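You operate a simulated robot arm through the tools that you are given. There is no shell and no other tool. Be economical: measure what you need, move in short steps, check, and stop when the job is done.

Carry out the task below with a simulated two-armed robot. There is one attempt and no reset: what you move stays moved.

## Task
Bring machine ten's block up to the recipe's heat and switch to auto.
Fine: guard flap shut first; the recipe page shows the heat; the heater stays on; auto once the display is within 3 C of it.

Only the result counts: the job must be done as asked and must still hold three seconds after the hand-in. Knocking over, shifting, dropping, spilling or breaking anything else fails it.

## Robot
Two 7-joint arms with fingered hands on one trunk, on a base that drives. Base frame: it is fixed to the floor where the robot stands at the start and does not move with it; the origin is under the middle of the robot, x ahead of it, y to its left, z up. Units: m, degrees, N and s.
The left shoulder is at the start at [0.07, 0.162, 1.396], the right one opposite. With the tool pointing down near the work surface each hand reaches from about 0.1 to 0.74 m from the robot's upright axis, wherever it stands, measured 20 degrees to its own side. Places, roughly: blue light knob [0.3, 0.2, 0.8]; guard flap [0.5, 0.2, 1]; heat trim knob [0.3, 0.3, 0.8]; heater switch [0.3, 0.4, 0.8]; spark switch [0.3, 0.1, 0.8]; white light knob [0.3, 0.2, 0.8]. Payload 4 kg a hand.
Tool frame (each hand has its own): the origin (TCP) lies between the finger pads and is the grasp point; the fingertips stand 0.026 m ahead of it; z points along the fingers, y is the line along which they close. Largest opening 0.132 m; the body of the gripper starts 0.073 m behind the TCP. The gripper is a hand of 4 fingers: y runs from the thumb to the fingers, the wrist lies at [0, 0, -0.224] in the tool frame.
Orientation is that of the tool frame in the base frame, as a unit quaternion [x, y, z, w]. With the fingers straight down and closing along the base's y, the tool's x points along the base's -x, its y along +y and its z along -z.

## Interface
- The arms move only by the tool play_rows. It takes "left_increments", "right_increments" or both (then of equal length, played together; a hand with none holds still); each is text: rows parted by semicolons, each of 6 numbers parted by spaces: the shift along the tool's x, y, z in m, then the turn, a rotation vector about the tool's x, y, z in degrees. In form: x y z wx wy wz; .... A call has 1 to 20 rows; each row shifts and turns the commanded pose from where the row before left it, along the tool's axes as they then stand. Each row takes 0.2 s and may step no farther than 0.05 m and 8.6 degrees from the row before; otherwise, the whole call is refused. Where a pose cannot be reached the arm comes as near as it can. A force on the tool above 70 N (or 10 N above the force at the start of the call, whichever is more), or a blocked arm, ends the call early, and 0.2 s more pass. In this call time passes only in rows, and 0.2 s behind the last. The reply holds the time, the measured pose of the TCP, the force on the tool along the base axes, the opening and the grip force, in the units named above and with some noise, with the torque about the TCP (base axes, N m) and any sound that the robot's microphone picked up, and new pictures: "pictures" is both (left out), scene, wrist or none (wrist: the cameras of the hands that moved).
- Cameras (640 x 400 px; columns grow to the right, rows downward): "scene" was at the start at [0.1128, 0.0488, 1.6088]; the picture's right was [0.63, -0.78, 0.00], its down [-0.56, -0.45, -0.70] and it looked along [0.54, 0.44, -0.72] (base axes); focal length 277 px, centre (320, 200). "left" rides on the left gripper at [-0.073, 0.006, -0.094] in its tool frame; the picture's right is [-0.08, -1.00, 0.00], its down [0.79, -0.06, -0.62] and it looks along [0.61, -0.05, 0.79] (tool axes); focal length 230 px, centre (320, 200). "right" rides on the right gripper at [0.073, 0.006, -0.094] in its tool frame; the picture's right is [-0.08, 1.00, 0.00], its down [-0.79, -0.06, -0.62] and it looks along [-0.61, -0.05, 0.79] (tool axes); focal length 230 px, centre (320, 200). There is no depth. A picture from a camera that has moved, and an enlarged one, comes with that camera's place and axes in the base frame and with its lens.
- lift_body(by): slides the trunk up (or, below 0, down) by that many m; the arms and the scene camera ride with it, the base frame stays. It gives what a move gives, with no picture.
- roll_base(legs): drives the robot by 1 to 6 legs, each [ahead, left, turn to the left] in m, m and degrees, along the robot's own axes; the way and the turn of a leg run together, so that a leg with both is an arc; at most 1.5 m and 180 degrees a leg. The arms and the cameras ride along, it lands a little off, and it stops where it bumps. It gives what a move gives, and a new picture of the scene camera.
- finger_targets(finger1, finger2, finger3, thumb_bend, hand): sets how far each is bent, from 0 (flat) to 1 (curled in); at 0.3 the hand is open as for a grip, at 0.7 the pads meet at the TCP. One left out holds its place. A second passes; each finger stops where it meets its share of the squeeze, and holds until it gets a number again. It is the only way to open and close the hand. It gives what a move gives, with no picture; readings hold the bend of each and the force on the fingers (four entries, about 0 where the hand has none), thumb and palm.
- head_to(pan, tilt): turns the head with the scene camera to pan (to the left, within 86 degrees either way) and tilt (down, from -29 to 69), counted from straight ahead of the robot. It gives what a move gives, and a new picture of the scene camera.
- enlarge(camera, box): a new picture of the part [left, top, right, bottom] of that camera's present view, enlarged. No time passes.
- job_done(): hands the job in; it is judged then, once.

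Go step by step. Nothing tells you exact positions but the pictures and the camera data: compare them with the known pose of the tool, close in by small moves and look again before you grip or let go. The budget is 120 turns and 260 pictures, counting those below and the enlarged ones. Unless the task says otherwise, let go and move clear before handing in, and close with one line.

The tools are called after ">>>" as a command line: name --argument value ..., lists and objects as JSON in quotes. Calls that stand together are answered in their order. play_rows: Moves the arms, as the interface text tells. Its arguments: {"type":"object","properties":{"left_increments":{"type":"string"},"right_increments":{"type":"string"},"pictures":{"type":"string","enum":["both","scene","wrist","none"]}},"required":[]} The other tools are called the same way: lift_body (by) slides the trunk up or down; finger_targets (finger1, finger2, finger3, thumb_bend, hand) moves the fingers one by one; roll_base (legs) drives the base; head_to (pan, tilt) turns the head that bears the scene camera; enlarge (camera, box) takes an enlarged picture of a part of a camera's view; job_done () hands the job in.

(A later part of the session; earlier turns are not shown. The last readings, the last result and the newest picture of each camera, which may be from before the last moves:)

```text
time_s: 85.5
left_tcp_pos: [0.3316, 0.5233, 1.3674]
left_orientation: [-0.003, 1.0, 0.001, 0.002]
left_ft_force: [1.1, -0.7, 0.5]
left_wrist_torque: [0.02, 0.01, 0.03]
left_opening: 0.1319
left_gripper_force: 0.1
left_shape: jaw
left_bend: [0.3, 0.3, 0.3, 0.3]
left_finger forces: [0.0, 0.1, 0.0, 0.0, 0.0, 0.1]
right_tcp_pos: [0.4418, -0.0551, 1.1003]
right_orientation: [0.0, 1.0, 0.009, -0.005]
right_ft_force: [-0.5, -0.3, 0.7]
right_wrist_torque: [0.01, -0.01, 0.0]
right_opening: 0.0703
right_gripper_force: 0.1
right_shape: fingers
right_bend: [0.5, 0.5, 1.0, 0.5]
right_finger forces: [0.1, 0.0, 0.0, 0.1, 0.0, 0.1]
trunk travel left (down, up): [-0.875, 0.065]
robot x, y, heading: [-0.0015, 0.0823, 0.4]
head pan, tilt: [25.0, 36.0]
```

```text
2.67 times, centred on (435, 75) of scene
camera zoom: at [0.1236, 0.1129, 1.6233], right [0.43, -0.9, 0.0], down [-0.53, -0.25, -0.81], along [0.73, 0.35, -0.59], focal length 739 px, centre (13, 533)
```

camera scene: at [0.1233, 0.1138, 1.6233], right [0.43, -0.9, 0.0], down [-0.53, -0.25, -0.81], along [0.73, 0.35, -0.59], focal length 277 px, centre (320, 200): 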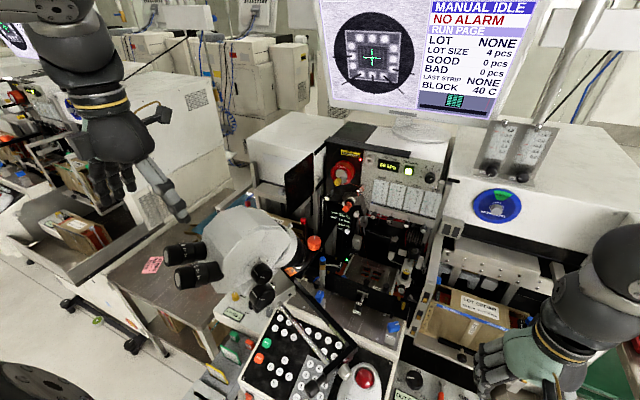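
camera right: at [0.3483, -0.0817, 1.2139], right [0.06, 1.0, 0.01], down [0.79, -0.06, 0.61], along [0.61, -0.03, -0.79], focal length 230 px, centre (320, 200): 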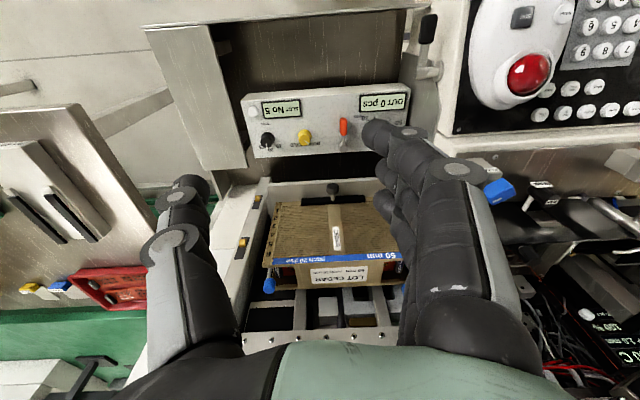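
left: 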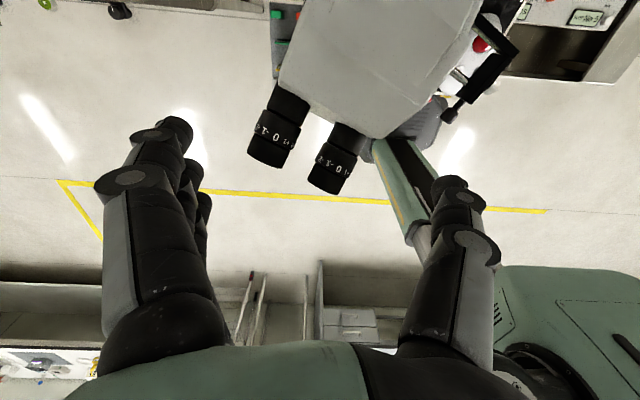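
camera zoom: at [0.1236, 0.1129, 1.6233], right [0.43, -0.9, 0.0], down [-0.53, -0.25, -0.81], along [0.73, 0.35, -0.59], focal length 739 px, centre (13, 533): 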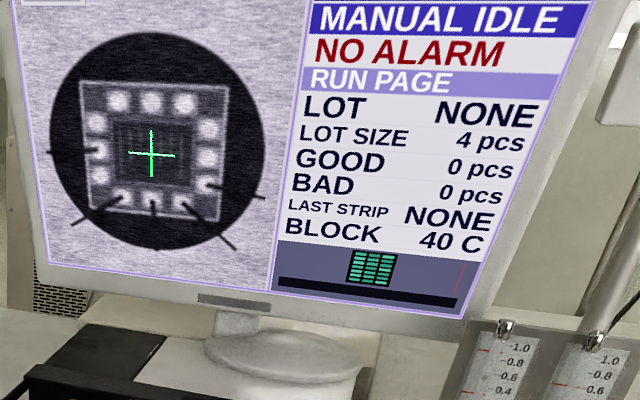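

BLOW matches VAC again, the flap is up, and the monitor still shows NO ALARM. Next: read the keypad labels (PAGE, AUTO).

>>> enlarge --camera "scene" --box '[265, 300, 315, 340]'

>>> enlarge --camera "scene" --box '[300, 320, 350, 360]'

>>> enlarge --camera "scene" --box '[240, 340, 320, 400]'

>>> enlarge --camera "scene" --box '[200, 320, 280, 400]'

```text
10.00 times, centred on (290, 320) of scene
camera zoom: at [0.1236, 0.1129, 1.6233], right [0.43, -0.9, 0.0], down [-0.53, -0.25, -0.81], along [0.73, 0.35, -0.59], focal length 2772 px, centre (620, -1000)
```

zoom: 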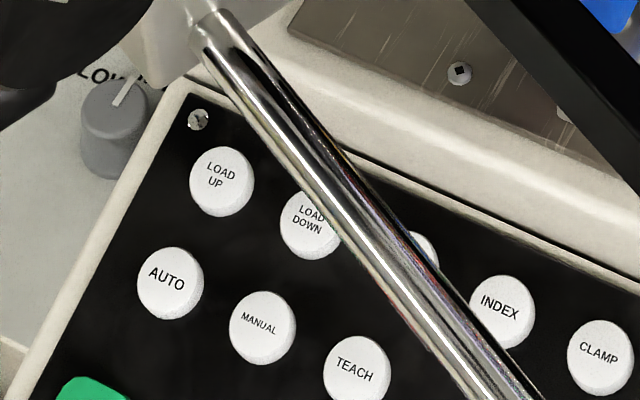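

```text
10.00 times, centred on (325, 340) of scene
camera zoom: at [0.1236, 0.1129, 1.6233], right [0.43, -0.9, 0.0], down [-0.53, -0.25, -0.81], along [0.73, 0.35, -0.59], focal length 2772 px, centre (270, -1200)
```

zoom: 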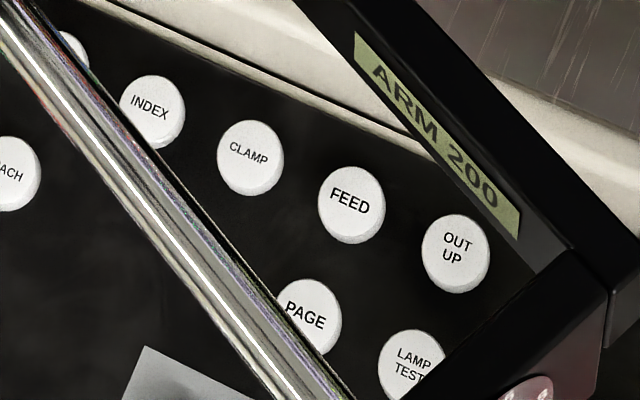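

```text
6.67 times, centred on (280, 370) of scene
camera zoom: at [0.1236, 0.1129, 1.6233], right [0.43, -0.9, 0.0], down [-0.53, -0.25, -0.81], along [0.73, 0.35, -0.59], focal length 1848 px, centre (587, -933)
```

zoom: 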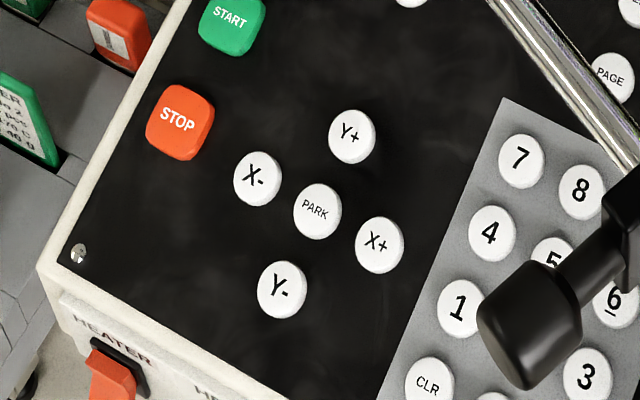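

```text
5.00 times, centred on (240, 360) of scene
camera zoom: at [0.1236, 0.1129, 1.6233], right [0.43, -0.9, 0.0], down [-0.53, -0.25, -0.81], along [0.73, 0.35, -0.59], focal length 1386 px, centre (720, -600)
```

zoom: 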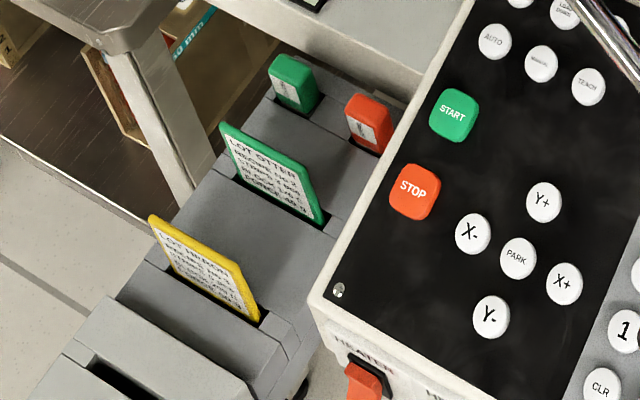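

PAGE lies under the microscope arm (PAGE ≈ [0.428, 0.246, 0.922]; arm/rod at z≈1.06), AUTO is at ≈[0.427, 0.391, 0.92]. I'll reach under from the front-left with the right hand; first pull both hands back and shift the base to the left.

>>> play_rows --right_increments "0.04 0 -0.02 0 0 0;0.045 0 -0.02 0 0 0;0.045 0 -0.02 0 0 0;0.045 0 -0.02 0 0 0;0.045 0 -0.02 0 0 0" --left_increments "0.045 0 0 0 0 0;0.045 0 0 0 0 0;0.045 0 0 0 0 0;0.02 0 0 0 0 0;0 0 0 0 0 0" --pictures "none"

>>> finger_targets --hand "right" --finger1 0.7 --finger2 0.7 --finger3 0.7 --thumb_bend 0.7

>>> roll_base --legs '[[-0.1, 0.28, 0]]'

```text
time_s: 86.7
left_tcp_pos: [0.1834, 0.5246, 1.3601]
left_orientation: [-0.002, 1.0, -0.001, 0.001]
left_ft_force: [0.1, 0.3, 0.9]
left_wrist_torque: [-0.01, -0.02, 0.0]
left_opening: 0.1318
left_gripper_force: 0.0
left_shape: jaw
left_bend: [0.3, 0.3, 0.3, 0.3]
left_finger forces: [0.1, 0.1, 0.1, 0.0, 0.0, 0.1]
left hand out of reach, approached as far as the arm can: row 4
right_tcp_pos: [0.3241, -0.0565, 1.1537]
right_orientation: [-0.001, 1.0, 0.005, -0.005]
right_ft_force: [-0.9, -0.3, -0.2]
right_wrist_torque: [0.0, 0.02, 0.02]
right_opening: 0.0702
right_gripper_force: 0.1
right_shape: fingers
right_bend: [0.5, 0.5, 1.0, 0.5]
right_finger forces: [0.1, 0.0, 0.0, 0.1, 0.1, 0.0]
right hand out of reach, approached as far as the arm can: row 3, 4, 5
trunk travel left (down, up): [-0.875, 0.065]
robot x, y, heading: [-0.0048, 0.0831, 0.5]
head pan, tilt: [25.0, 36.0]
```

```text
time_s: 87.7
left_tcp_pos: [0.1823, 0.5231, 1.3602]
left_orientation: [-0.003, 1.0, -0.001, 0.002]
left_ft_force: [0.4, -1.3, 0.6]
left_wrist_torque: [-0.02, -0.03, -0.01]
left_opening: 0.1317
left_gripper_force: 0.1
left_shape: jaw
left_bend: [0.3, 0.3, 0.3, 0.3]
left_finger forces: [0.0, 0.1, 0.0, 0.0, 0.0, 0.1]
right_tcp_pos: [0.3239, -0.0561, 1.1524]
right_orientation: [0.0, 1.0, 0.007, -0.006]
right_ft_force: [0.0, 0.6, -0.3]
right_wrist_torque: [0.01, -0.01, -0.01]
right_opening: 0.0146
right_gripper_force: 0.0
right_shape: fingers
right_bend: [0.7, 0.7, 0.7, 0.7]
right_finger forces: [0.0, 0.0, 0.0, 0.1, 0.0, 0.1]
trunk travel left (down, up): [-0.875, 0.065]
robot x, y, heading: [-0.0055, 0.0768, 0.4]
head pan, tilt: [25.0, 36.0]
```

```text
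time_s: 89.7
left_tcp_pos: [0.0802, 0.8027, 1.3599]
left_orientation: [-0.002, 1.0, 0.0, 0.001]
left_ft_force: [0.0, -0.1, 0.7]
left_wrist_torque: [0.03, 0.02, -0.01]
left_opening: 0.1318
left_gripper_force: 0.1
left_shape: jaw
left_bend: [0.3, 0.3, 0.3, 0.3]
left_finger forces: [0.0, 0.0, 0.1, 0.0, 0.0, 0.0]
right_tcp_pos: [0.2199, 0.2226, 1.1523]
right_orientation: [-0.001, 1.0, 0.007, -0.006]
right_ft_force: [-0.8, -0.4, 0.0]
right_wrist_torque: [0.0, 0.0, 0.01]
right_opening: 0.0143
right_gripper_force: 0.1
right_shape: fingers
right_bend: [0.7, 0.7, 0.7, 0.7]
right_finger forces: [0.0, 0.0, 0.0, 0.0, 0.0, 0.1]
trunk travel left (down, up): [-0.875, 0.065]
robot x, y, heading: [-0.1065, 0.3653, 0.4]
head pan, tilt: [25.0, 36.0]
camera scene: at [0.0211, 0.3945, 1.6232], right [0.43, -0.9, 0.0], down [-0.53, -0.25, -0.81], along [0.73, 0.35, -0.59], focal length 277 px, centre (320, 200)
```

scene: 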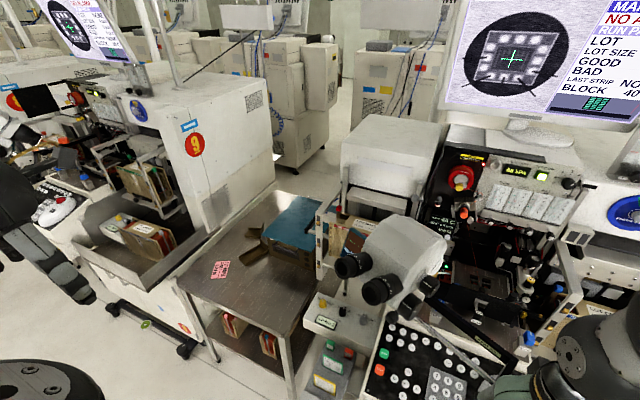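

>>> head_to --pan -10 --tilt 48

>>> enlarge --camera "scene" --box '[230, 60, 430, 220]'

```text
time_s: 90.7
left_tcp_pos: [0.0787, 0.8053, 1.3593]
left_orientation: [-0.003, 1.0, -0.001, 0.002]
left_ft_force: [-0.8, 0.5, 0.5]
left_wrist_torque: [-0.01, -0.01, -0.02]
left_opening: 0.1315
left_gripper_force: 0.0
left_shape: jaw
left_bend: [0.3, 0.3, 0.3, 0.3]
left_finger forces: [0.0, 0.0, 0.1, 0.0, 0.0, 0.0]
right_tcp_pos: [0.2191, 0.2237, 1.1531]
right_orientation: [0.001, 1.0, 0.006, -0.006]
right_ft_force: [-0.6, -0.7, -0.5]
right_wrist_torque: [-0.01, 0.0, 0.04]
right_opening: 0.0146
right_gripper_force: 0.0
right_shape: fingers
right_bend: [0.7, 0.7, 0.7, 0.7]
right_finger forces: [0.0, 0.0, 0.1, 0.0, 0.0, 0.0]
trunk travel left (down, up): [-0.875, 0.065]
robot x, y, heading: [-0.1084, 0.3621, 0.5]
head pan, tilt: [-10.0, 48.0]
camera scene: at [0.0186, 0.347, 1.6058], right [-0.17, -0.99, 0.0], down [-0.73, 0.12, -0.67], along [0.66, -0.11, -0.74], focal length 277 px, centre (320, 200)
```

scene: 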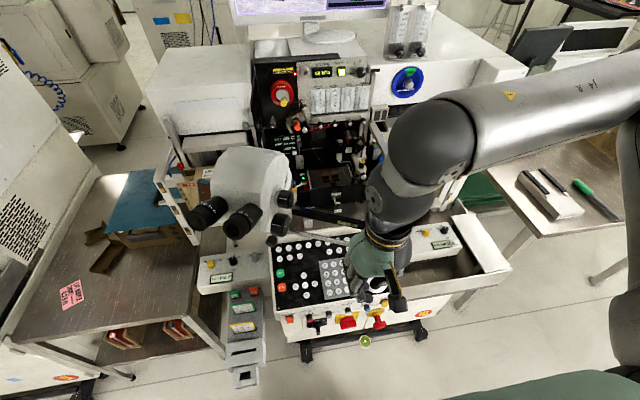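

```text
2.50 times, centred on (330, 140) of scene
camera zoom: at [0.0186, 0.347, 1.6058], right [-0.17, -0.99, 0.0], down [-0.73, 0.12, -0.67], along [0.66, -0.11, -0.74], focal length 693 px, centre (295, 350)
```

zoom: 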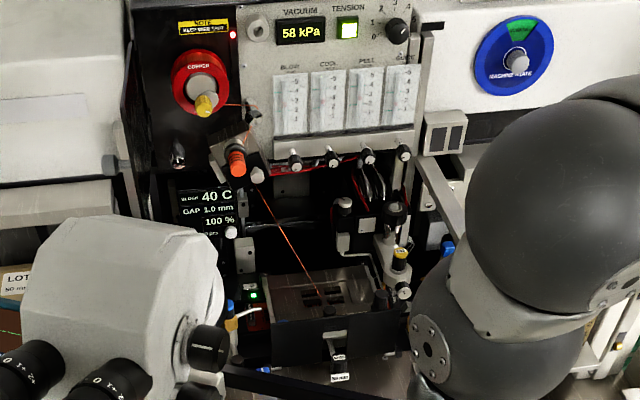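

I'll yaw and pitch the right hand so it points forward-right and 35° down, at a standoff in front of the keypad.

>>> play_rows --right_increments "-0.025 0.035 0.01 0 0 0;-0.015 0.035 0.01 0 0 0;0 0.015 0 0 0 8.33;0 0 0 0 0 8.33;0 0 0 0 0 8.33;0 0 0 0 -7.86 0;0 0 0 0 -7.86 0;0 0 0 0 -7.86 0;0 0 0 0 -7.86 0;0 0 0 0 -7.86 0;0 0 0 0 -7.86 0;0 0 0 0 -7.86 0" --pictures "both"

>>> enlarge --camera "scene" --box '[250, 190, 430, 310]'

```text
time_s: 93.3
left_tcp_pos: [0.0806, 0.8031, 1.3603]
left_orientation: [-0.002, 1.0, 0.0, 0.0]
left_ft_force: [-0.8, 0.5, 0.0]
left_wrist_torque: [0.03, -0.02, 0.03]
left_opening: 0.1319
left_gripper_force: 0.0
left_shape: jaw
left_bend: [0.3, 0.3, 0.3, 0.3]
left_finger forces: [0.0, 0.0, 0.0, 0.1, 0.1, 0.0]
right_tcp_pos: [0.3205, 0.2925, 1.159]
right_orientation: [0.216, 0.878, -0.095, 0.416]
right_ft_force: [0.0, -0.1, 0.1]
right_wrist_torque: [0.03, 0.03, 0.01]
right_opening: 0.0146
right_gripper_force: 0.0
right_shape: fingers
right_bend: [0.7, 0.7, 0.7, 0.7]
right_finger forces: [0.0, 0.1, 0.1, 0.0, 0.0, 0.0]
right hand out of reach, approached as far as the arm can: row 11, 12
trunk travel left (down, up): [-0.875, 0.065]
robot x, y, heading: [-0.1111, 0.3602, 0.3]
head pan, tilt: [-10.0, 48.0]
camera scene: at [0.0201, 0.3444, 1.6055], right [-0.17, -0.99, 0.0], down [-0.73, 0.13, -0.67], along [0.66, -0.11, -0.74], focal length 277 px, centre (320, 200)
camera right: at [0.2176, 0.3503, 1.1618], right [0.5, 0.86, 0.07], down [-0.01, -0.08, 1.0], along [0.87, -0.5, -0.03], focal length 230 px, centre (320, 200)
```

scene: 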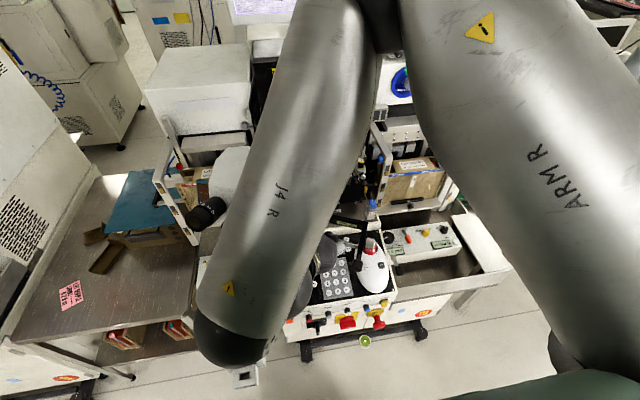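
right: 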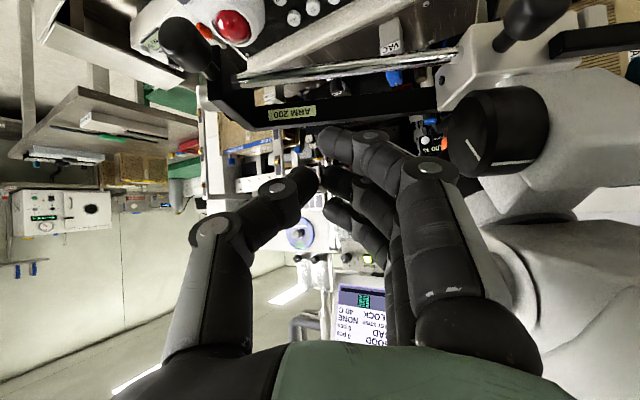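

```text
3.33 times, centred on (340, 250) of scene
camera zoom: at [0.0201, 0.3444, 1.6055], right [-0.17, -0.99, 0.0], down [-0.73, 0.13, -0.67], along [0.66, -0.11, -0.74], focal length 924 px, centre (253, 33)
```

zoom: 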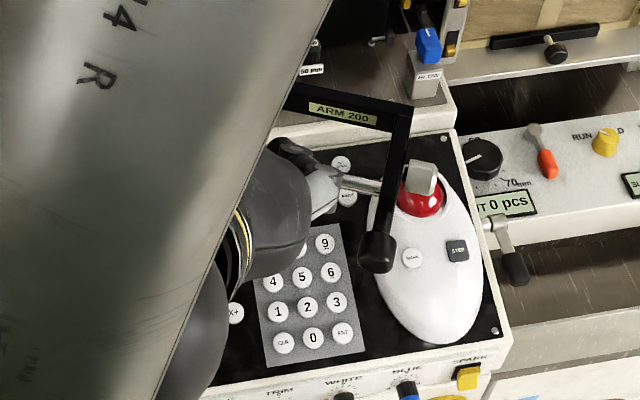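

The hand points forward/right and ≈40° down. Now descending to the standoff below the arm's level, in front of the rod.

>>> play_rows --right_increments "0.0205 -0.0005 0.026 0 0 0;0.0205 -0.0005 0.026 0 0 0;0.0205 -0.0005 0.026 0 0 0;0.0205 -0.0005 0.026 0 0 0" --pictures "both"

>>> enlarge --camera "right" --box '[220, 0, 460, 200]'

>>> enlarge --camera "scene" --box '[250, 190, 430, 310]'

```text
time_s: 94.3
left_tcp_pos: [0.0731, 0.8044, 1.3607]
left_orientation: [-0.002, 1.0, -0.001, 0.004]
left_ft_force: [-0.3, 0.0, -0.4]
left_wrist_torque: [-0.02, 0.02, 0.0]
left_opening: 0.1315
left_gripper_force: 0.1
left_shape: jaw
left_bend: [0.3, 0.3, 0.3, 0.3]
left_finger forces: [0.0, 0.0, 0.1, 0.1, 0.0, 0.0]
right_tcp_pos: [0.3712, 0.2628, 1.0739]
right_orientation: [0.189, 0.862, -0.103, 0.46]
right_ft_force: [-17.2, 2.8, 30.5]
right_wrist_torque: [-0.21, 0.15, 0.0]
right_opening: 0.0121
right_gripper_force: 23.9
right_shape: fingers
right_bend: [0.7, 0.7, 0.7, 0.73]
right_finger forces: [11.9, 6.2, 0.0, 0.0, 29.7, 0.0]
right hand out of reach, approached as far as the arm can: row 1, 2, 3
trunk travel left (down, up): [-0.875, 0.065]
robot x, y, heading: [-0.1126, 0.3654, 0.5]
head pan, tilt: [-10.0, 48.0]
stopped in row 4 (right hand): the force on the tool passed its limit at 85 N (the readings are from after the stop); the commanded pose is now the measured one
camera scene: at [0.0104, 0.3475, 1.6066], right [-0.17, -0.99, 0.0], down [-0.73, 0.13, -0.67], along [0.66, -0.11, -0.74], focal length 277 px, centre (320, 200)
camera right: at [0.2656, 0.3162, 1.064], right [0.46, 0.89, 0.06], down [-0.09, -0.02, 1.0], along [0.88, -0.46, 0.07], focal length 230 px, centre (320, 200)
```

scene: 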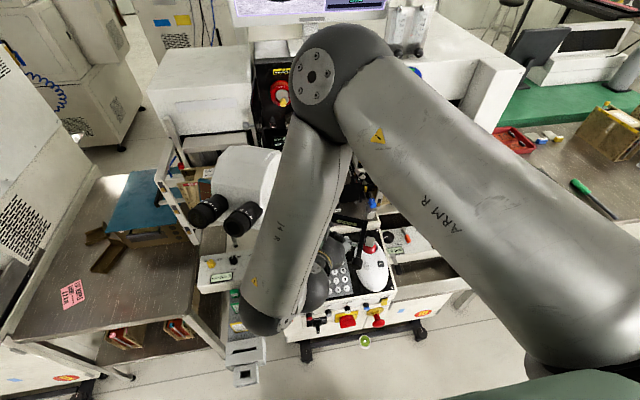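
right: 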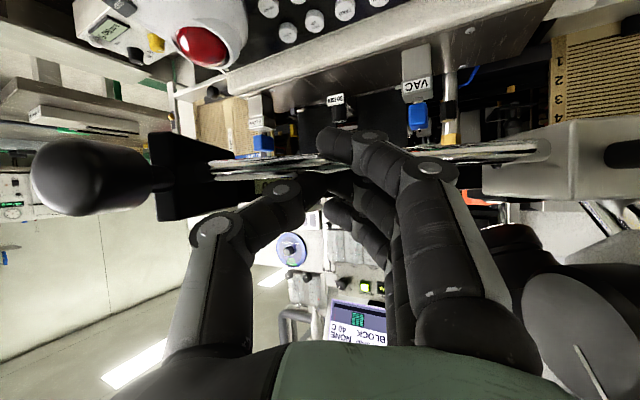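

```text
2.00 times, centred on (340, 100) of right
camera zoom: at [0.2656, 0.3162, 1.064], right [0.46, 0.89, 0.06], down [-0.09, -0.02, 1.0], along [0.88, -0.46, 0.07], focal length 460 px, centre (280, 400)
```

zoom: 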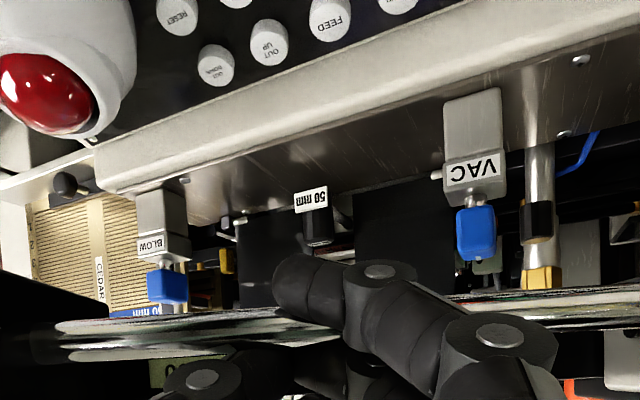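

```text
3.33 times, centred on (340, 250) of scene
camera zoom: at [0.0104, 0.3475, 1.6066], right [-0.17, -0.99, 0.0], down [-0.73, 0.13, -0.67], along [0.66, -0.11, -0.74], focal length 924 px, centre (253, 33)
```

zoom: 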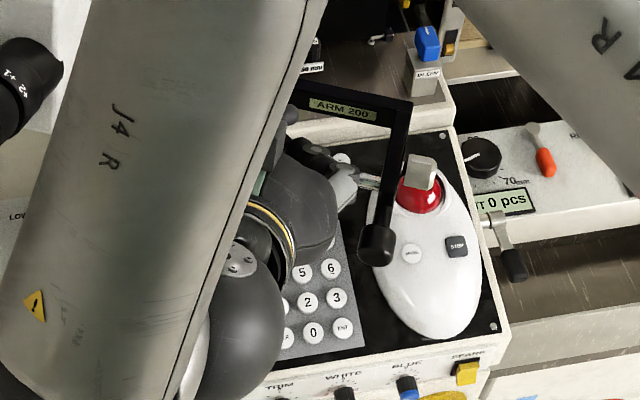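

The arm was reach-limited and drifted onto the rod. Backing straight out along the finger axis, then I'll move the base back for a better arm posture.

>>> play_rows --right_increments "0 0 -0.03 0 0 0;0 0 -0.03 0 0 0;-0.02 0 -0.03 0 0 0" --pictures "scene"

>>> roll_base --legs '[[-0.2, 0, 0]]'

>>> enlarge --camera "scene" --box '[220, 120, 440, 280]'

```text
time_s: 95.1
left_tcp_pos: [0.0783, 0.8046, 1.3599]
left_orientation: [-0.003, 1.0, -0.001, 0.003]
left_ft_force: [-0.3, 0.4, -0.3]
left_wrist_torque: [0.04, -0.03, 0.0]
left_opening: 0.132
left_gripper_force: 0.1
left_shape: jaw
left_bend: [0.3, 0.3, 0.3, 0.3]
left_finger forces: [0.0, 0.0, 0.1, 0.0, 0.0, 0.0]
right_tcp_pos: [0.3454, 0.2658, 1.1458]
right_orientation: [0.2, 0.867, -0.107, 0.444]
right_ft_force: [-0.7, -0.2, 0.2]
right_wrist_torque: [-0.01, 0.01, 0.02]
right_opening: 0.014
right_gripper_force: 0.0
right_shape: fingers
right_bend: [0.7, 0.7, 0.7, 0.7]
right_finger forces: [0.0, 0.0, 0.0, 0.0, 0.0, 0.0]
right hand out of reach, approached as far as the arm can: row 1, 2
trunk travel left (down, up): [-0.875, 0.065]
robot x, y, heading: [-0.112, 0.3587, 0.2]
head pan, tilt: [-10.0, 48.0]
camera scene: at [0.017, 0.3464, 1.6059], right [-0.17, -0.99, 0.0], down [-0.73, 0.13, -0.67], along [0.66, -0.11, -0.74], focal length 277 px, centre (320, 200)
```

scene: 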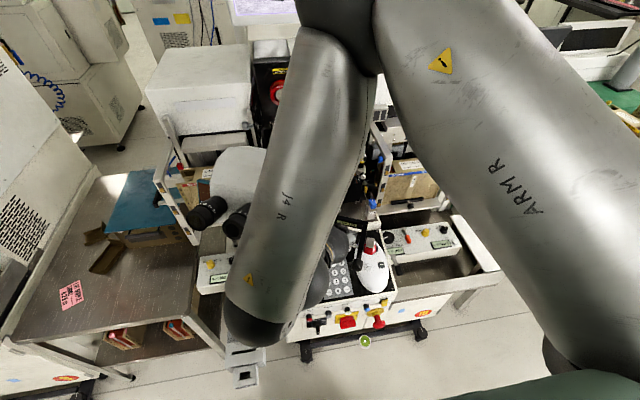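

```text
time_s: 96.7
left_tcp_pos: [-0.1091, 0.8024, 1.3586]
left_orientation: [0.001, 1.0, -0.002, 0.0]
left_ft_force: [-0.4, 0.8, 0.1]
left_wrist_torque: [-0.04, 0.03, 0.0]
left_opening: 0.1317
left_gripper_force: 0.0
left_shape: jaw
left_bend: [0.3, 0.3, 0.3, 0.3]
left_finger forces: [0.0, 0.0, 0.0, 0.0, 0.1, 0.0]
right_tcp_pos: [0.1566, 0.2661, 1.1465]
right_orientation: [0.203, 0.866, -0.102, 0.446]
right_ft_force: [-0.6, 0.2, -0.5]
right_wrist_torque: [-0.02, -0.01, -0.01]
right_opening: 0.0135
right_gripper_force: 0.0
right_shape: fingers
right_bend: [0.7, 0.7, 0.7, 0.7]
right_finger forces: [0.1, 0.0, 0.0, 0.0, 0.1, 0.0]
trunk travel left (down, up): [-0.875, 0.065]
robot x, y, heading: [-0.3034, 0.364, -0.0]
head pan, tilt: [-10.0, 48.0]
camera scene: at [-0.1708, 0.3456, 1.6052], right [-0.17, -0.98, 0.0], down [-0.73, 0.13, -0.67], along [0.66, -0.12, -0.75], focal length 277 px, centre (320, 200)
```

scene: 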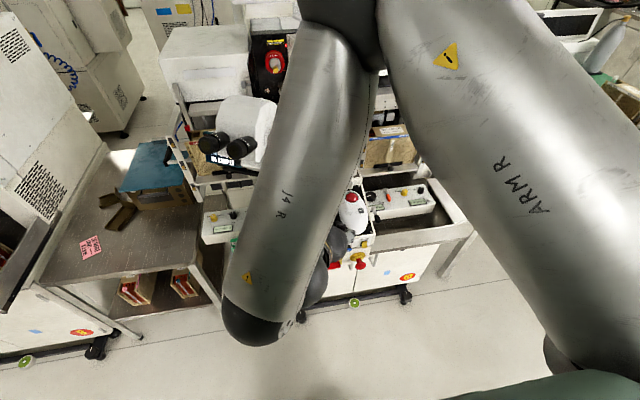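

```text
2.50 times, centred on (330, 200) of scene
camera zoom: at [-0.1708, 0.3456, 1.6052], right [-0.17, -0.98, 0.0], down [-0.73, 0.13, -0.67], along [0.66, -0.12, -0.75], focal length 693 px, centre (295, 200)
```

zoom: 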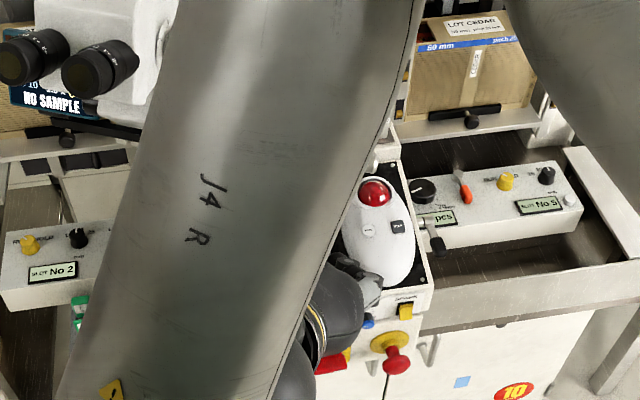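

The arm posture is awkward from this height. Lowering the trunk 0.3 m makes a forward reach under the arm natural (hands are free in the aisle).

>>> lift_body --by -0.3

>>> head_to --pan -5 --tilt 30

```text
time_s: 99.7
left_tcp_pos: [-0.1137, 0.8026, 1.0604]
left_orientation: [0.001, 1.0, -0.001, 0.001]
left_ft_force: [-0.6, -0.8, -0.2]
left_wrist_torque: [-0.02, 0.02, -0.04]
left_opening: 0.1316
left_gripper_force: 0.0
left_shape: jaw
left_bend: [0.3, 0.3, 0.3, 0.3]
left_finger forces: [0.0, 0.1, 0.1, 0.0, 0.0, 0.0]
right_tcp_pos: [0.1533, 0.2653, 0.85]
right_orientation: [0.206, 0.865, -0.102, 0.446]
right_ft_force: [0.3, -0.1, 0.4]
right_wrist_torque: [-0.02, 0.02, -0.06]
right_opening: 0.0137
right_gripper_force: 0.1
right_shape: fingers
right_bend: [0.7, 0.7, 0.7, 0.7]
right_finger forces: [0.0, 0.0, 0.0, 0.1, 0.0, 0.0]
trunk travel left (down, up): [-0.575, 0.365]
robot x, y, heading: [-0.3042, 0.3596, -0.1]
head pan, tilt: [-10.0, 48.0]
```

```text
time_s: 100.5
left_tcp_pos: [-0.113, 0.8025, 1.0606]
left_orientation: [0.001, 1.0, -0.001, 0.001]
left_ft_force: [0.5, -0.3, -0.7]
left_wrist_torque: [-0.03, 0.01, 0.02]
left_opening: 0.1318
left_gripper_force: 0.0
left_shape: jaw
left_bend: [0.3, 0.3, 0.3, 0.3]
left_finger forces: [0.0, 0.0, 0.0, 0.0, 0.1, 0.0]
right_tcp_pos: [0.1533, 0.2658, 0.8477]
right_orientation: [0.206, 0.865, -0.102, 0.446]
right_ft_force: [-0.5, -0.4, -0.7]
right_wrist_torque: [0.01, 0.0, 0.02]
right_opening: 0.0138
right_gripper_force: 0.0
right_shape: fingers
right_bend: [0.7, 0.7, 0.7, 0.7]
right_finger forces: [0.0, 0.0, 0.0, 0.0, 0.1, 0.0]
trunk travel left (down, up): [-0.575, 0.365]
robot x, y, heading: [-0.3031, 0.3609, 0.1]
head pan, tilt: [-5.0, 30.0]
camera scene: at [-0.1637, 0.3513, 1.3325], right [-0.09, -1.0, 0.0], down [-0.5, 0.04, -0.87], along [0.86, -0.08, -0.5], focal length 277 px, centre (320, 200)
```

scene: 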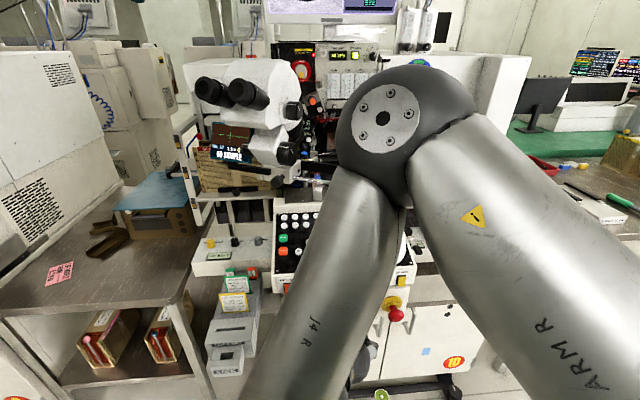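

>>> play_rows --right_increments "-0.0366 0 -0.0262 0 0 0;-0.0366 0 -0.0262 0 0 0;-0.0366 0 -0.0262 0 0 0;-0.0366 0 -0.0262 0 0 0" --pictures "both"

```text
time_s: 101.5
left_tcp_pos: [-0.1134, 0.8009, 1.0595]
left_orientation: [0.0, 1.0, -0.001, 0.002]
left_ft_force: [-0.6, -0.7, -0.2]
left_wrist_torque: [-0.02, 0.0, -0.02]
left_opening: 0.1321
left_gripper_force: 0.1
left_shape: jaw
left_bend: [0.3, 0.3, 0.3, 0.3]
left_finger forces: [0.1, 0.0, 0.0, 0.0, 0.0, 0.1]
right_tcp_pos: [0.1475, 0.2692, 1.0293]
right_orientation: [0.204, 0.865, -0.102, 0.447]
right_ft_force: [-0.5, -0.9, 0.7]
right_wrist_torque: [0.01, 0.02, 0.01]
right_opening: 0.014
right_gripper_force: 0.0
right_shape: fingers
right_bend: [0.7, 0.7, 0.7, 0.7]
right_finger forces: [0.0, 0.0, 0.1, 0.0, 0.0, 0.1]
trunk travel left (down, up): [-0.575, 0.365]
robot x, y, heading: [-0.3051, 0.3604, -0.0]
head pan, tilt: [-5.0, 30.0]
camera scene: at [-0.165, 0.3505, 1.3326], right [-0.09, -1.0, 0.0], down [-0.5, 0.04, -0.87], along [0.86, -0.08, -0.5], focal length 277 px, centre (320, 200)
camera right: at [0.0431, 0.3254, 1.023], right [0.48, 0.87, 0.07], down [-0.07, -0.04, 1.0], along [0.87, -0.49, 0.04], focal length 230 px, centre (320, 200)
```

scene: 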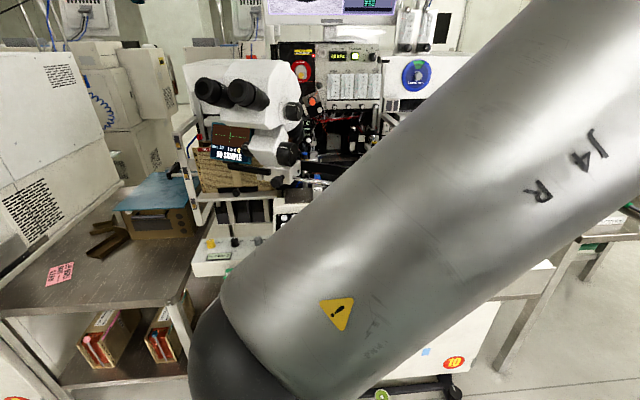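
right: 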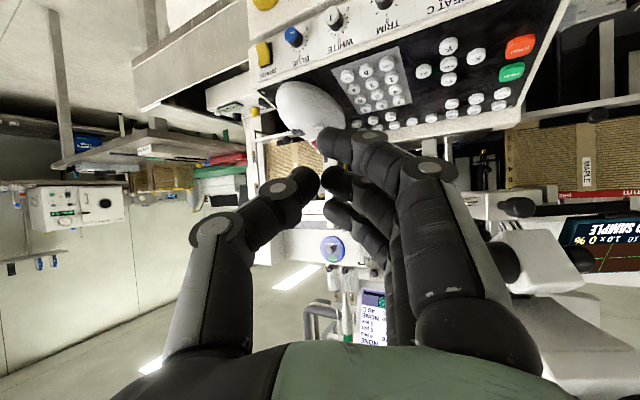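

Posture now works. Advancing to a standoff in front of the rod.

>>> play_rows --right_increments "-0.0194 0.0229 0.0313 0 0 0;-0.0194 0.0229 0.0313 0 0 0;-0.0194 0.0229 0.0313 0 0 0;-0.0194 0.0229 0.0313 0 0 0" --pictures "both"

>>> enlarge --camera "right" --box '[200, 0, 440, 200]'

```text
time_s: 102.5
left_tcp_pos: [-0.1115, 0.8033, 1.0587]
left_orientation: [0.0, 1.0, -0.001, 0.0]
left_ft_force: [-0.6, 0.8, 0.4]
left_wrist_torque: [0.02, 0.01, 0.03]
left_opening: 0.1316
left_gripper_force: 0.2
left_shape: jaw
left_bend: [0.3, 0.3, 0.3, 0.3]
left_finger forces: [0.0, 0.0, 0.0, 0.0, 0.0, 0.0]
right_tcp_pos: [0.3272, 0.2809, 1.0222]
right_orientation: [0.204, 0.866, -0.103, 0.446]
right_ft_force: [1.2, -0.1, -0.3]
right_wrist_torque: [0.03, 0.04, 0.0]
right_opening: 0.0139
right_gripper_force: 0.1
right_shape: fingers
right_bend: [0.7, 0.7, 0.7, 0.7]
right_finger forces: [0.0, 0.0, 0.0, 0.0, 0.1, 0.0]
trunk travel left (down, up): [-0.575, 0.365]
robot x, y, heading: [-0.2979, 0.3619, -0.2]
head pan, tilt: [-5.0, 30.0]
camera scene: at [-0.1616, 0.351, 1.3323], right [-0.09, -1.0, 0.0], down [-0.5, 0.04, -0.87], along [0.86, -0.08, -0.5], focal length 277 px, centre (320, 200)
camera right: at [0.2227, 0.338, 1.0169], right [0.48, 0.87, 0.07], down [-0.07, -0.04, 1.0], along [0.87, -0.49, 0.04], focal length 230 px, centre (320, 200)
```

scene: 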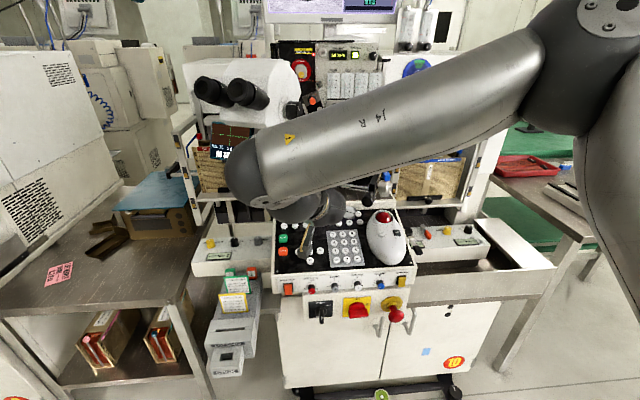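
right: 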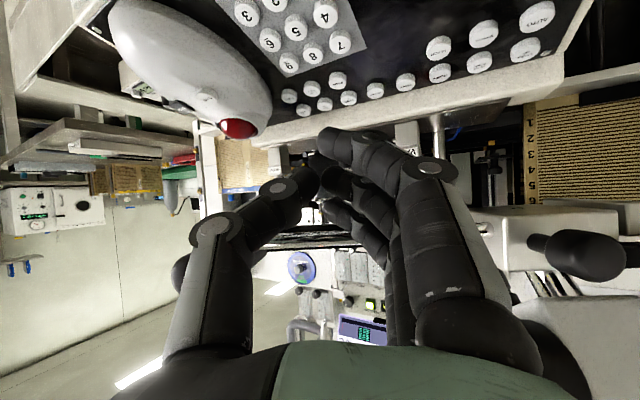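

```text
2.00 times, centred on (320, 100) of right
camera zoom: at [0.2227, 0.338, 1.0169], right [0.48, 0.87, 0.07], down [-0.07, -0.04, 1.0], along [0.87, -0.49, 0.04], focal length 460 px, centre (320, 400)
```

zoom: 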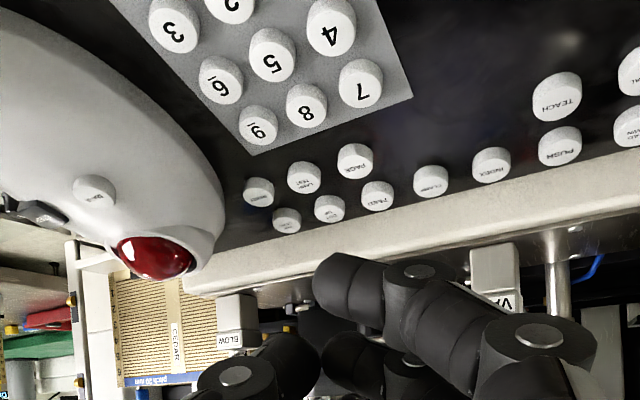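

The wrist camera shows PAGE clearly (second row, next to LAMP TEST). Moving the lowest fingertip to hover just above and before PAGE.

>>> play_rows --right_increments "-0.0049 0.0014 0.0304 0 0 0;-0.0049 0.0014 0.0304 0 0 0;-0.0049 0.0014 0.0304 0 0 0" --pictures "both"

>>> enlarge --camera "right" --box '[220, 30, 440, 210]'

>>> enlarge --camera "scene" --box '[270, 170, 420, 280]'

```text
time_s: 103.3
left_tcp_pos: [-0.1119, 0.8018, 1.0601]
left_orientation: [0.0, 1.0, -0.001, 0.0]
left_ft_force: [0.1, 1.0, 0.5]
left_wrist_torque: [0.03, 0.03, -0.02]
left_opening: 0.132
left_gripper_force: 0.1
left_shape: jaw
left_bend: [0.3, 0.3, 0.3, 0.3]
left_finger forces: [0.0, 0.0, 0.0, 0.0, 0.0, 0.0]
right_tcp_pos: [0.4032, 0.247, 0.9786]
right_orientation: [0.204, 0.865, -0.103, 0.446]
right_ft_force: [0.2, 0.1, -0.3]
right_wrist_torque: [0.01, 0.04, 0.01]
right_opening: 0.0137
right_gripper_force: 0.0
right_shape: fingers
right_bend: [0.7, 0.7, 0.7, 0.7]
right_finger forces: [0.0, 0.0, 0.0, 0.1, 0.0, 0.1]
trunk travel left (down, up): [-0.575, 0.365]
robot x, y, heading: [-0.3032, 0.3629, 0.2]
head pan, tilt: [-5.0, 30.0]
camera scene: at [-0.1626, 0.3506, 1.3325], right [-0.09, -1.0, 0.0], down [-0.5, 0.04, -0.87], along [0.86, -0.08, -0.5], focal length 277 px, centre (320, 200)
camera right: at [0.2993, 0.3039, 0.9736], right [0.48, 0.87, 0.07], down [-0.07, -0.04, 1.0], along [0.87, -0.49, 0.04], focal length 230 px, centre (320, 200)
```

scene: 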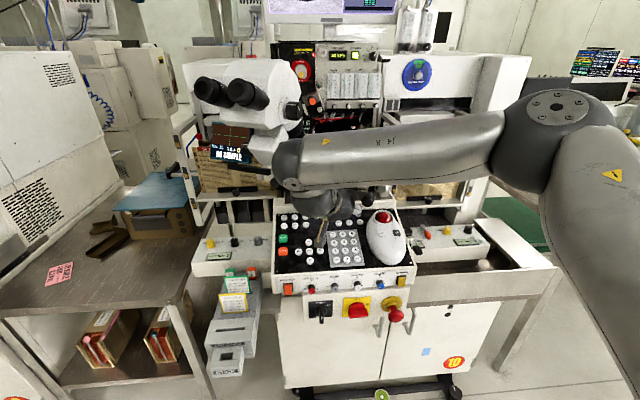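
right: 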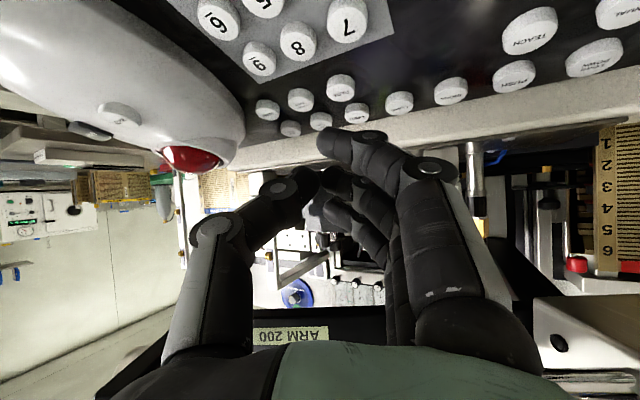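

```text
2.22 times, centred on (330, 120) of right
camera zoom: at [0.2993, 0.3039, 0.9736], right [0.48, 0.87, 0.07], down [-0.07, -0.04, 1.0], along [0.87, -0.49, 0.04], focal length 511 px, centre (298, 378)
```

zoom: 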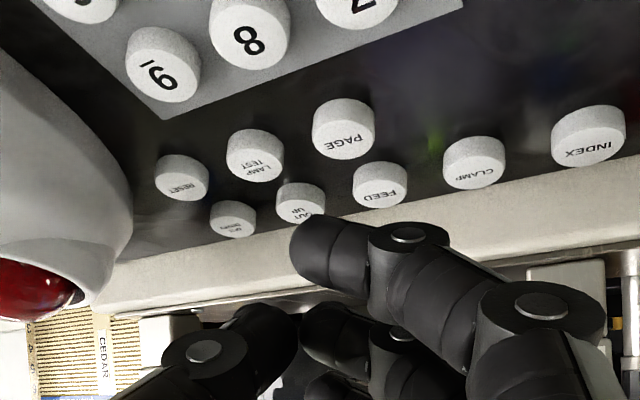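

```text
3.64 times, centred on (345, 225) of scene
camera zoom: at [-0.1626, 0.3506, 1.3325], right [-0.09, -1.0, 0.0], down [-0.5, 0.04, -0.87], along [0.86, -0.08, -0.5], focal length 1008 px, centre (229, 109)
```

zoom: 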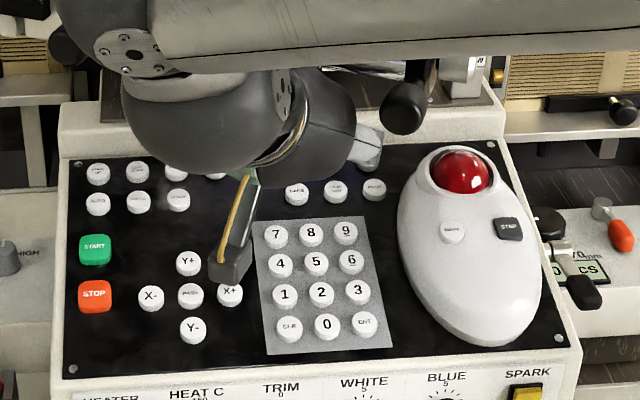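

>>> play_rows --right_increments "0.004 0.005 0.013 0 0 0;0.004 0.004 0.01 0 0 0" --pictures "none"

>>> enlarge --camera "right" --box '[220, 30, 440, 210]'

>>> enlarge --camera "scene" --box '[310, 190, 390, 250]'

```text
time_s: 103.9
left_tcp_pos: [-0.1125, 0.8021, 1.0598]
left_orientation: [0.001, 1.0, -0.001, 0.001]
left_ft_force: [-0.2, 0.3, -0.2]
left_wrist_torque: [-0.03, 0.0, 0.0]
left_opening: 0.132
left_gripper_force: 0.0
left_shape: jaw
left_bend: [0.3, 0.3, 0.3, 0.3]
left_finger forces: [0.0, 0.0, 0.1, 0.0, 0.1, 0.0]
right_tcp_pos: [0.4191, 0.2488, 0.9583]
right_orientation: [0.203, 0.865, -0.101, 0.447]
right_ft_force: [-0.3, -0.6, 0.5]
right_wrist_torque: [0.01, 0.0, -0.03]
right_opening: 0.0137
right_gripper_force: 0.1
right_shape: fingers
right_bend: [0.7, 0.7, 0.7, 0.7]
right_finger forces: [0.1, 0.1, 0.0, 0.1, 0.0, 0.0]
trunk travel left (down, up): [-0.575, 0.365]
robot x, y, heading: [-0.305, 0.3602, -0.1]
head pan, tilt: [-5.0, 30.0]
```

```text
2.22 times, centred on (330, 120) of right
camera zoom: at [0.3147, 0.306, 0.9544], right [0.48, 0.87, 0.07], down [-0.07, -0.04, 1.0], along [0.87, -0.49, 0.04], focal length 511 px, centre (298, 378)
```

zoom: 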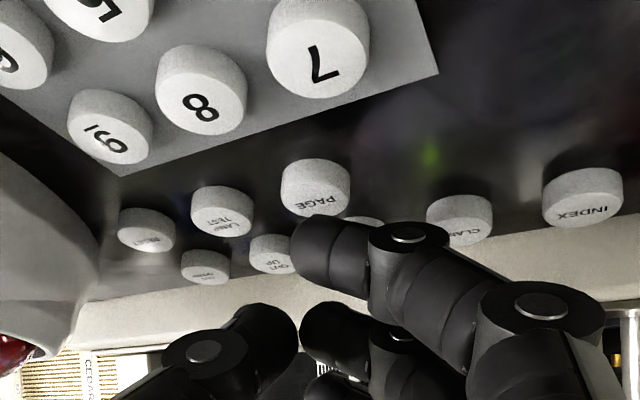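

```text
6.67 times, centred on (350, 220) of scene
camera zoom: at [-0.1633, 0.3512, 1.3325], right [-0.09, -1.0, 0.0], down [-0.5, 0.04, -0.87], along [0.86, -0.08, -0.5], focal length 1848 px, centre (120, 67)
```

zoom: 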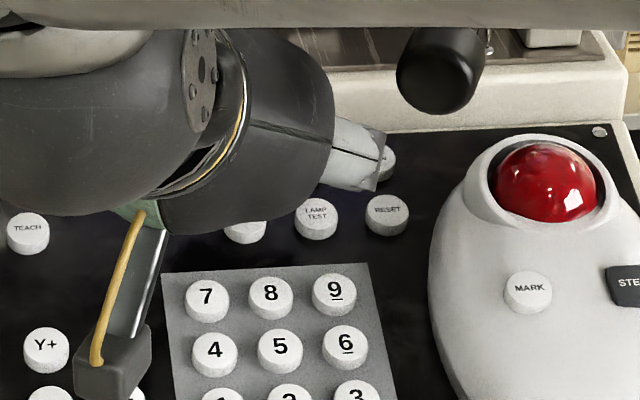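

Fingertip is about 1.5 cm above PAGE and aligned. Pressing down in small steps.

>>> play_rows --right_increments "0.0037 0.0008 0.0036 0 0 0;0.0037 0.0004 0.0036 0 0 0;0.003 0.0002 0.003 0 0 0" --pictures "none"

>>> enlarge --camera "right" --box '[220, 30, 440, 210]'

>>> enlarge --camera "scene" --box '[260, 0, 420, 110]'

```text
time_s: 104.7
left_tcp_pos: [-0.1151, 0.8033, 1.0614]
left_orientation: [0.001, 1.0, 0.0, 0.003]
left_ft_force: [0.7, -0.4, 0.1]
left_wrist_torque: [0.05, -0.01, 0.03]
left_opening: 0.1316
left_gripper_force: 0.0
left_shape: jaw
left_bend: [0.3, 0.3, 0.3, 0.3]
left_finger forces: [0.1, 0.1, 0.1, 0.0, 0.0, 0.0]
right_tcp_pos: [0.4192, 0.2519, 0.9489]
right_orientation: [0.204, 0.863, -0.102, 0.45]
right_ft_force: [0.3, 1.6, 17.0]
right_wrist_torque: [0.07, -0.14, -0.04]
right_opening: 0.012
right_gripper_force: 8.5
right_shape: fingers
right_bend: [0.72, 0.7, 0.7, 0.7]
right_finger forces: [16.4, 0.0, 0.0, 0.0, 0.0, 0.1]
trunk travel left (down, up): [-0.575, 0.365]
robot x, y, heading: [-0.3019, 0.3586, 0.0]
head pan, tilt: [-5.0, 30.0]
heard: click
```

```text
2.22 times, centred on (330, 120) of right
camera zoom: at [0.3152, 0.3085, 0.9428], right [0.48, 0.87, 0.07], down [-0.08, -0.04, 1.0], along [0.87, -0.49, 0.05], focal length 511 px, centre (298, 378)
```

zoom: 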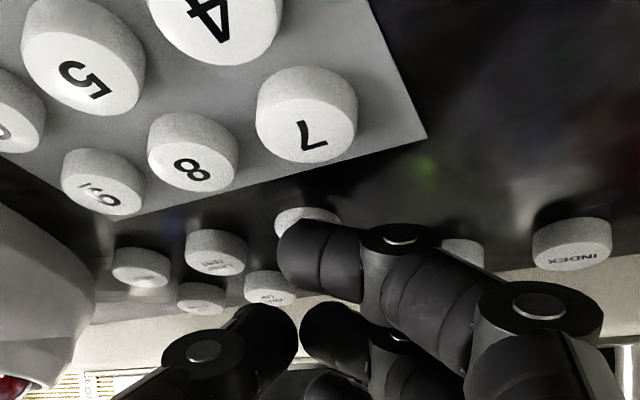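

```text
3.64 times, centred on (340, 55) of scene
camera zoom: at [-0.166, 0.352, 1.3331], right [-0.09, -1.0, 0.0], down [-0.5, 0.04, -0.87], along [0.86, -0.08, -0.5], focal length 1008 px, centre (247, 727)
```

zoom: 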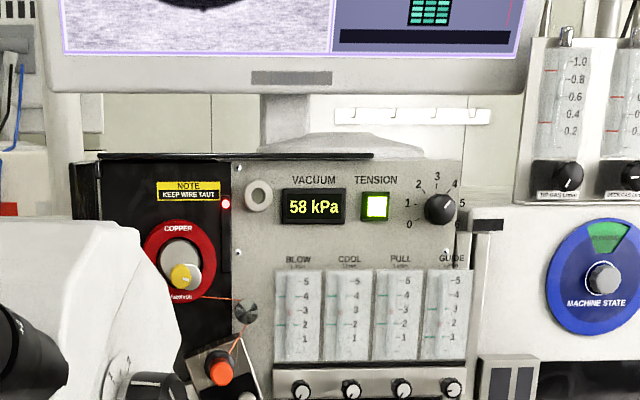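

A click was heard — a key was pressed. Releasing upward and looking at the monitor.

>>> play_rows --right_increments "-0.006 0 -0.006 0 0 0;-0.004 0 -0.01 0 0 0;0 0 -0.03 0 0 0" --pictures "none"

>>> head_to --pan -10 --tilt 5

>>> enlarge --camera "scene" --box '[200, 60, 400, 220]'

```text
time_s: 105.5
left_tcp_pos: [-0.1151, 0.8044, 1.0601]
left_orientation: [0.001, 1.0, 0.0, 0.002]
left_ft_force: [0.7, 0.6, -0.5]
left_wrist_torque: [-0.02, -0.01, 0.0]
left_opening: 0.1319
left_gripper_force: 0.0
left_shape: jaw
left_bend: [0.3, 0.3, 0.3, 0.3]
left_finger forces: [0.0, 0.0, 0.0, 0.0, 0.1, 0.0]
right_tcp_pos: [0.3913, 0.2685, 0.9804]
right_orientation: [0.204, 0.865, -0.103, 0.447]
right_ft_force: [-0.6, 0.2, -0.4]
right_wrist_torque: [0.02, -0.01, -0.03]
right_opening: 0.0139
right_gripper_force: 0.0
right_shape: fingers
right_bend: [0.7, 0.7, 0.7, 0.7]
right_finger forces: [0.0, 0.0, 0.0, 0.0, 0.0, 0.1]
trunk travel left (down, up): [-0.575, 0.365]
robot x, y, heading: [-0.2999, 0.3591, -0.2]
head pan, tilt: [-5.0, 30.0]
```

```text
time_s: 106.4
left_tcp_pos: [-0.112, 0.8032, 1.0606]
left_orientation: [0.001, 1.0, 0.0, 0.001]
left_ft_force: [-0.4, -0.5, -1.3]
left_wrist_torque: [-0.01, 0.0, 0.0]
left_opening: 0.1318
left_gripper_force: 0.1
left_shape: jaw
left_bend: [0.3, 0.3, 0.3, 0.3]
left_finger forces: [0.1, 0.1, 0.0, 0.1, 0.0, 0.0]
right_tcp_pos: [0.3928, 0.2684, 0.98]
right_orientation: [0.204, 0.865, -0.102, 0.446]
right_ft_force: [0.0, -0.3, 0.0]
right_wrist_torque: [-0.04, 0.04, 0.01]
right_opening: 0.0138
right_gripper_force: 0.1
right_shape: fingers
right_bend: [0.7, 0.7, 0.7, 0.7]
right_finger forces: [0.1, 0.0, 0.0, 0.1, 0.1, 0.0]
trunk travel left (down, up): [-0.575, 0.365]
robot x, y, heading: [-0.3012, 0.3644, -0.0]
head pan, tilt: [-10.0, 5.0]
camera scene: at [-0.1634, 0.3433, 1.3729], right [-0.17, -0.98, 0.0], down [-0.09, 0.02, -1.0], along [0.98, -0.17, -0.09], focal length 277 px, centre (320, 200)
```

scene: 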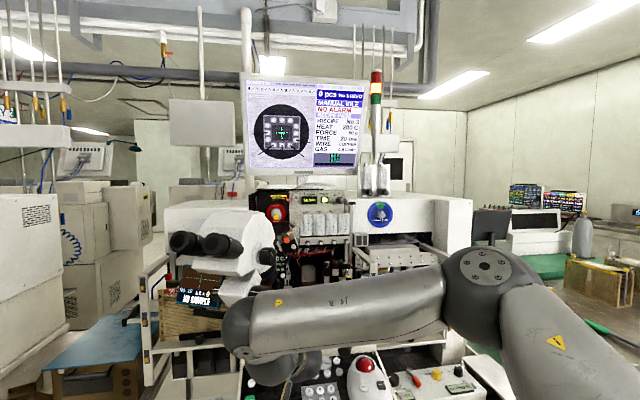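

```text
2.50 times, centred on (300, 140) of scene
camera zoom: at [-0.1634, 0.3433, 1.3729], right [-0.17, -0.98, 0.0], down [-0.09, 0.02, -1.0], along [0.98, -0.17, -0.09], focal length 693 px, centre (370, 350)
```

zoom: 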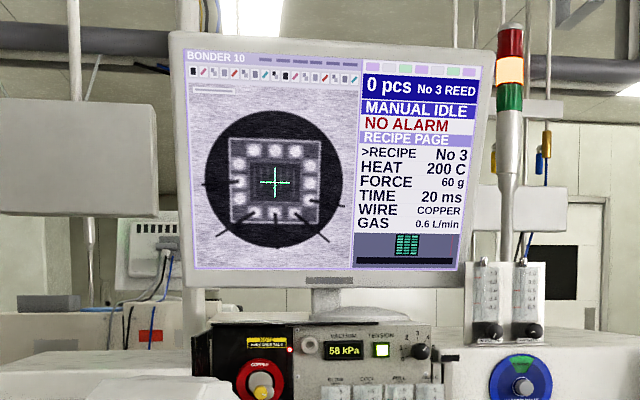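

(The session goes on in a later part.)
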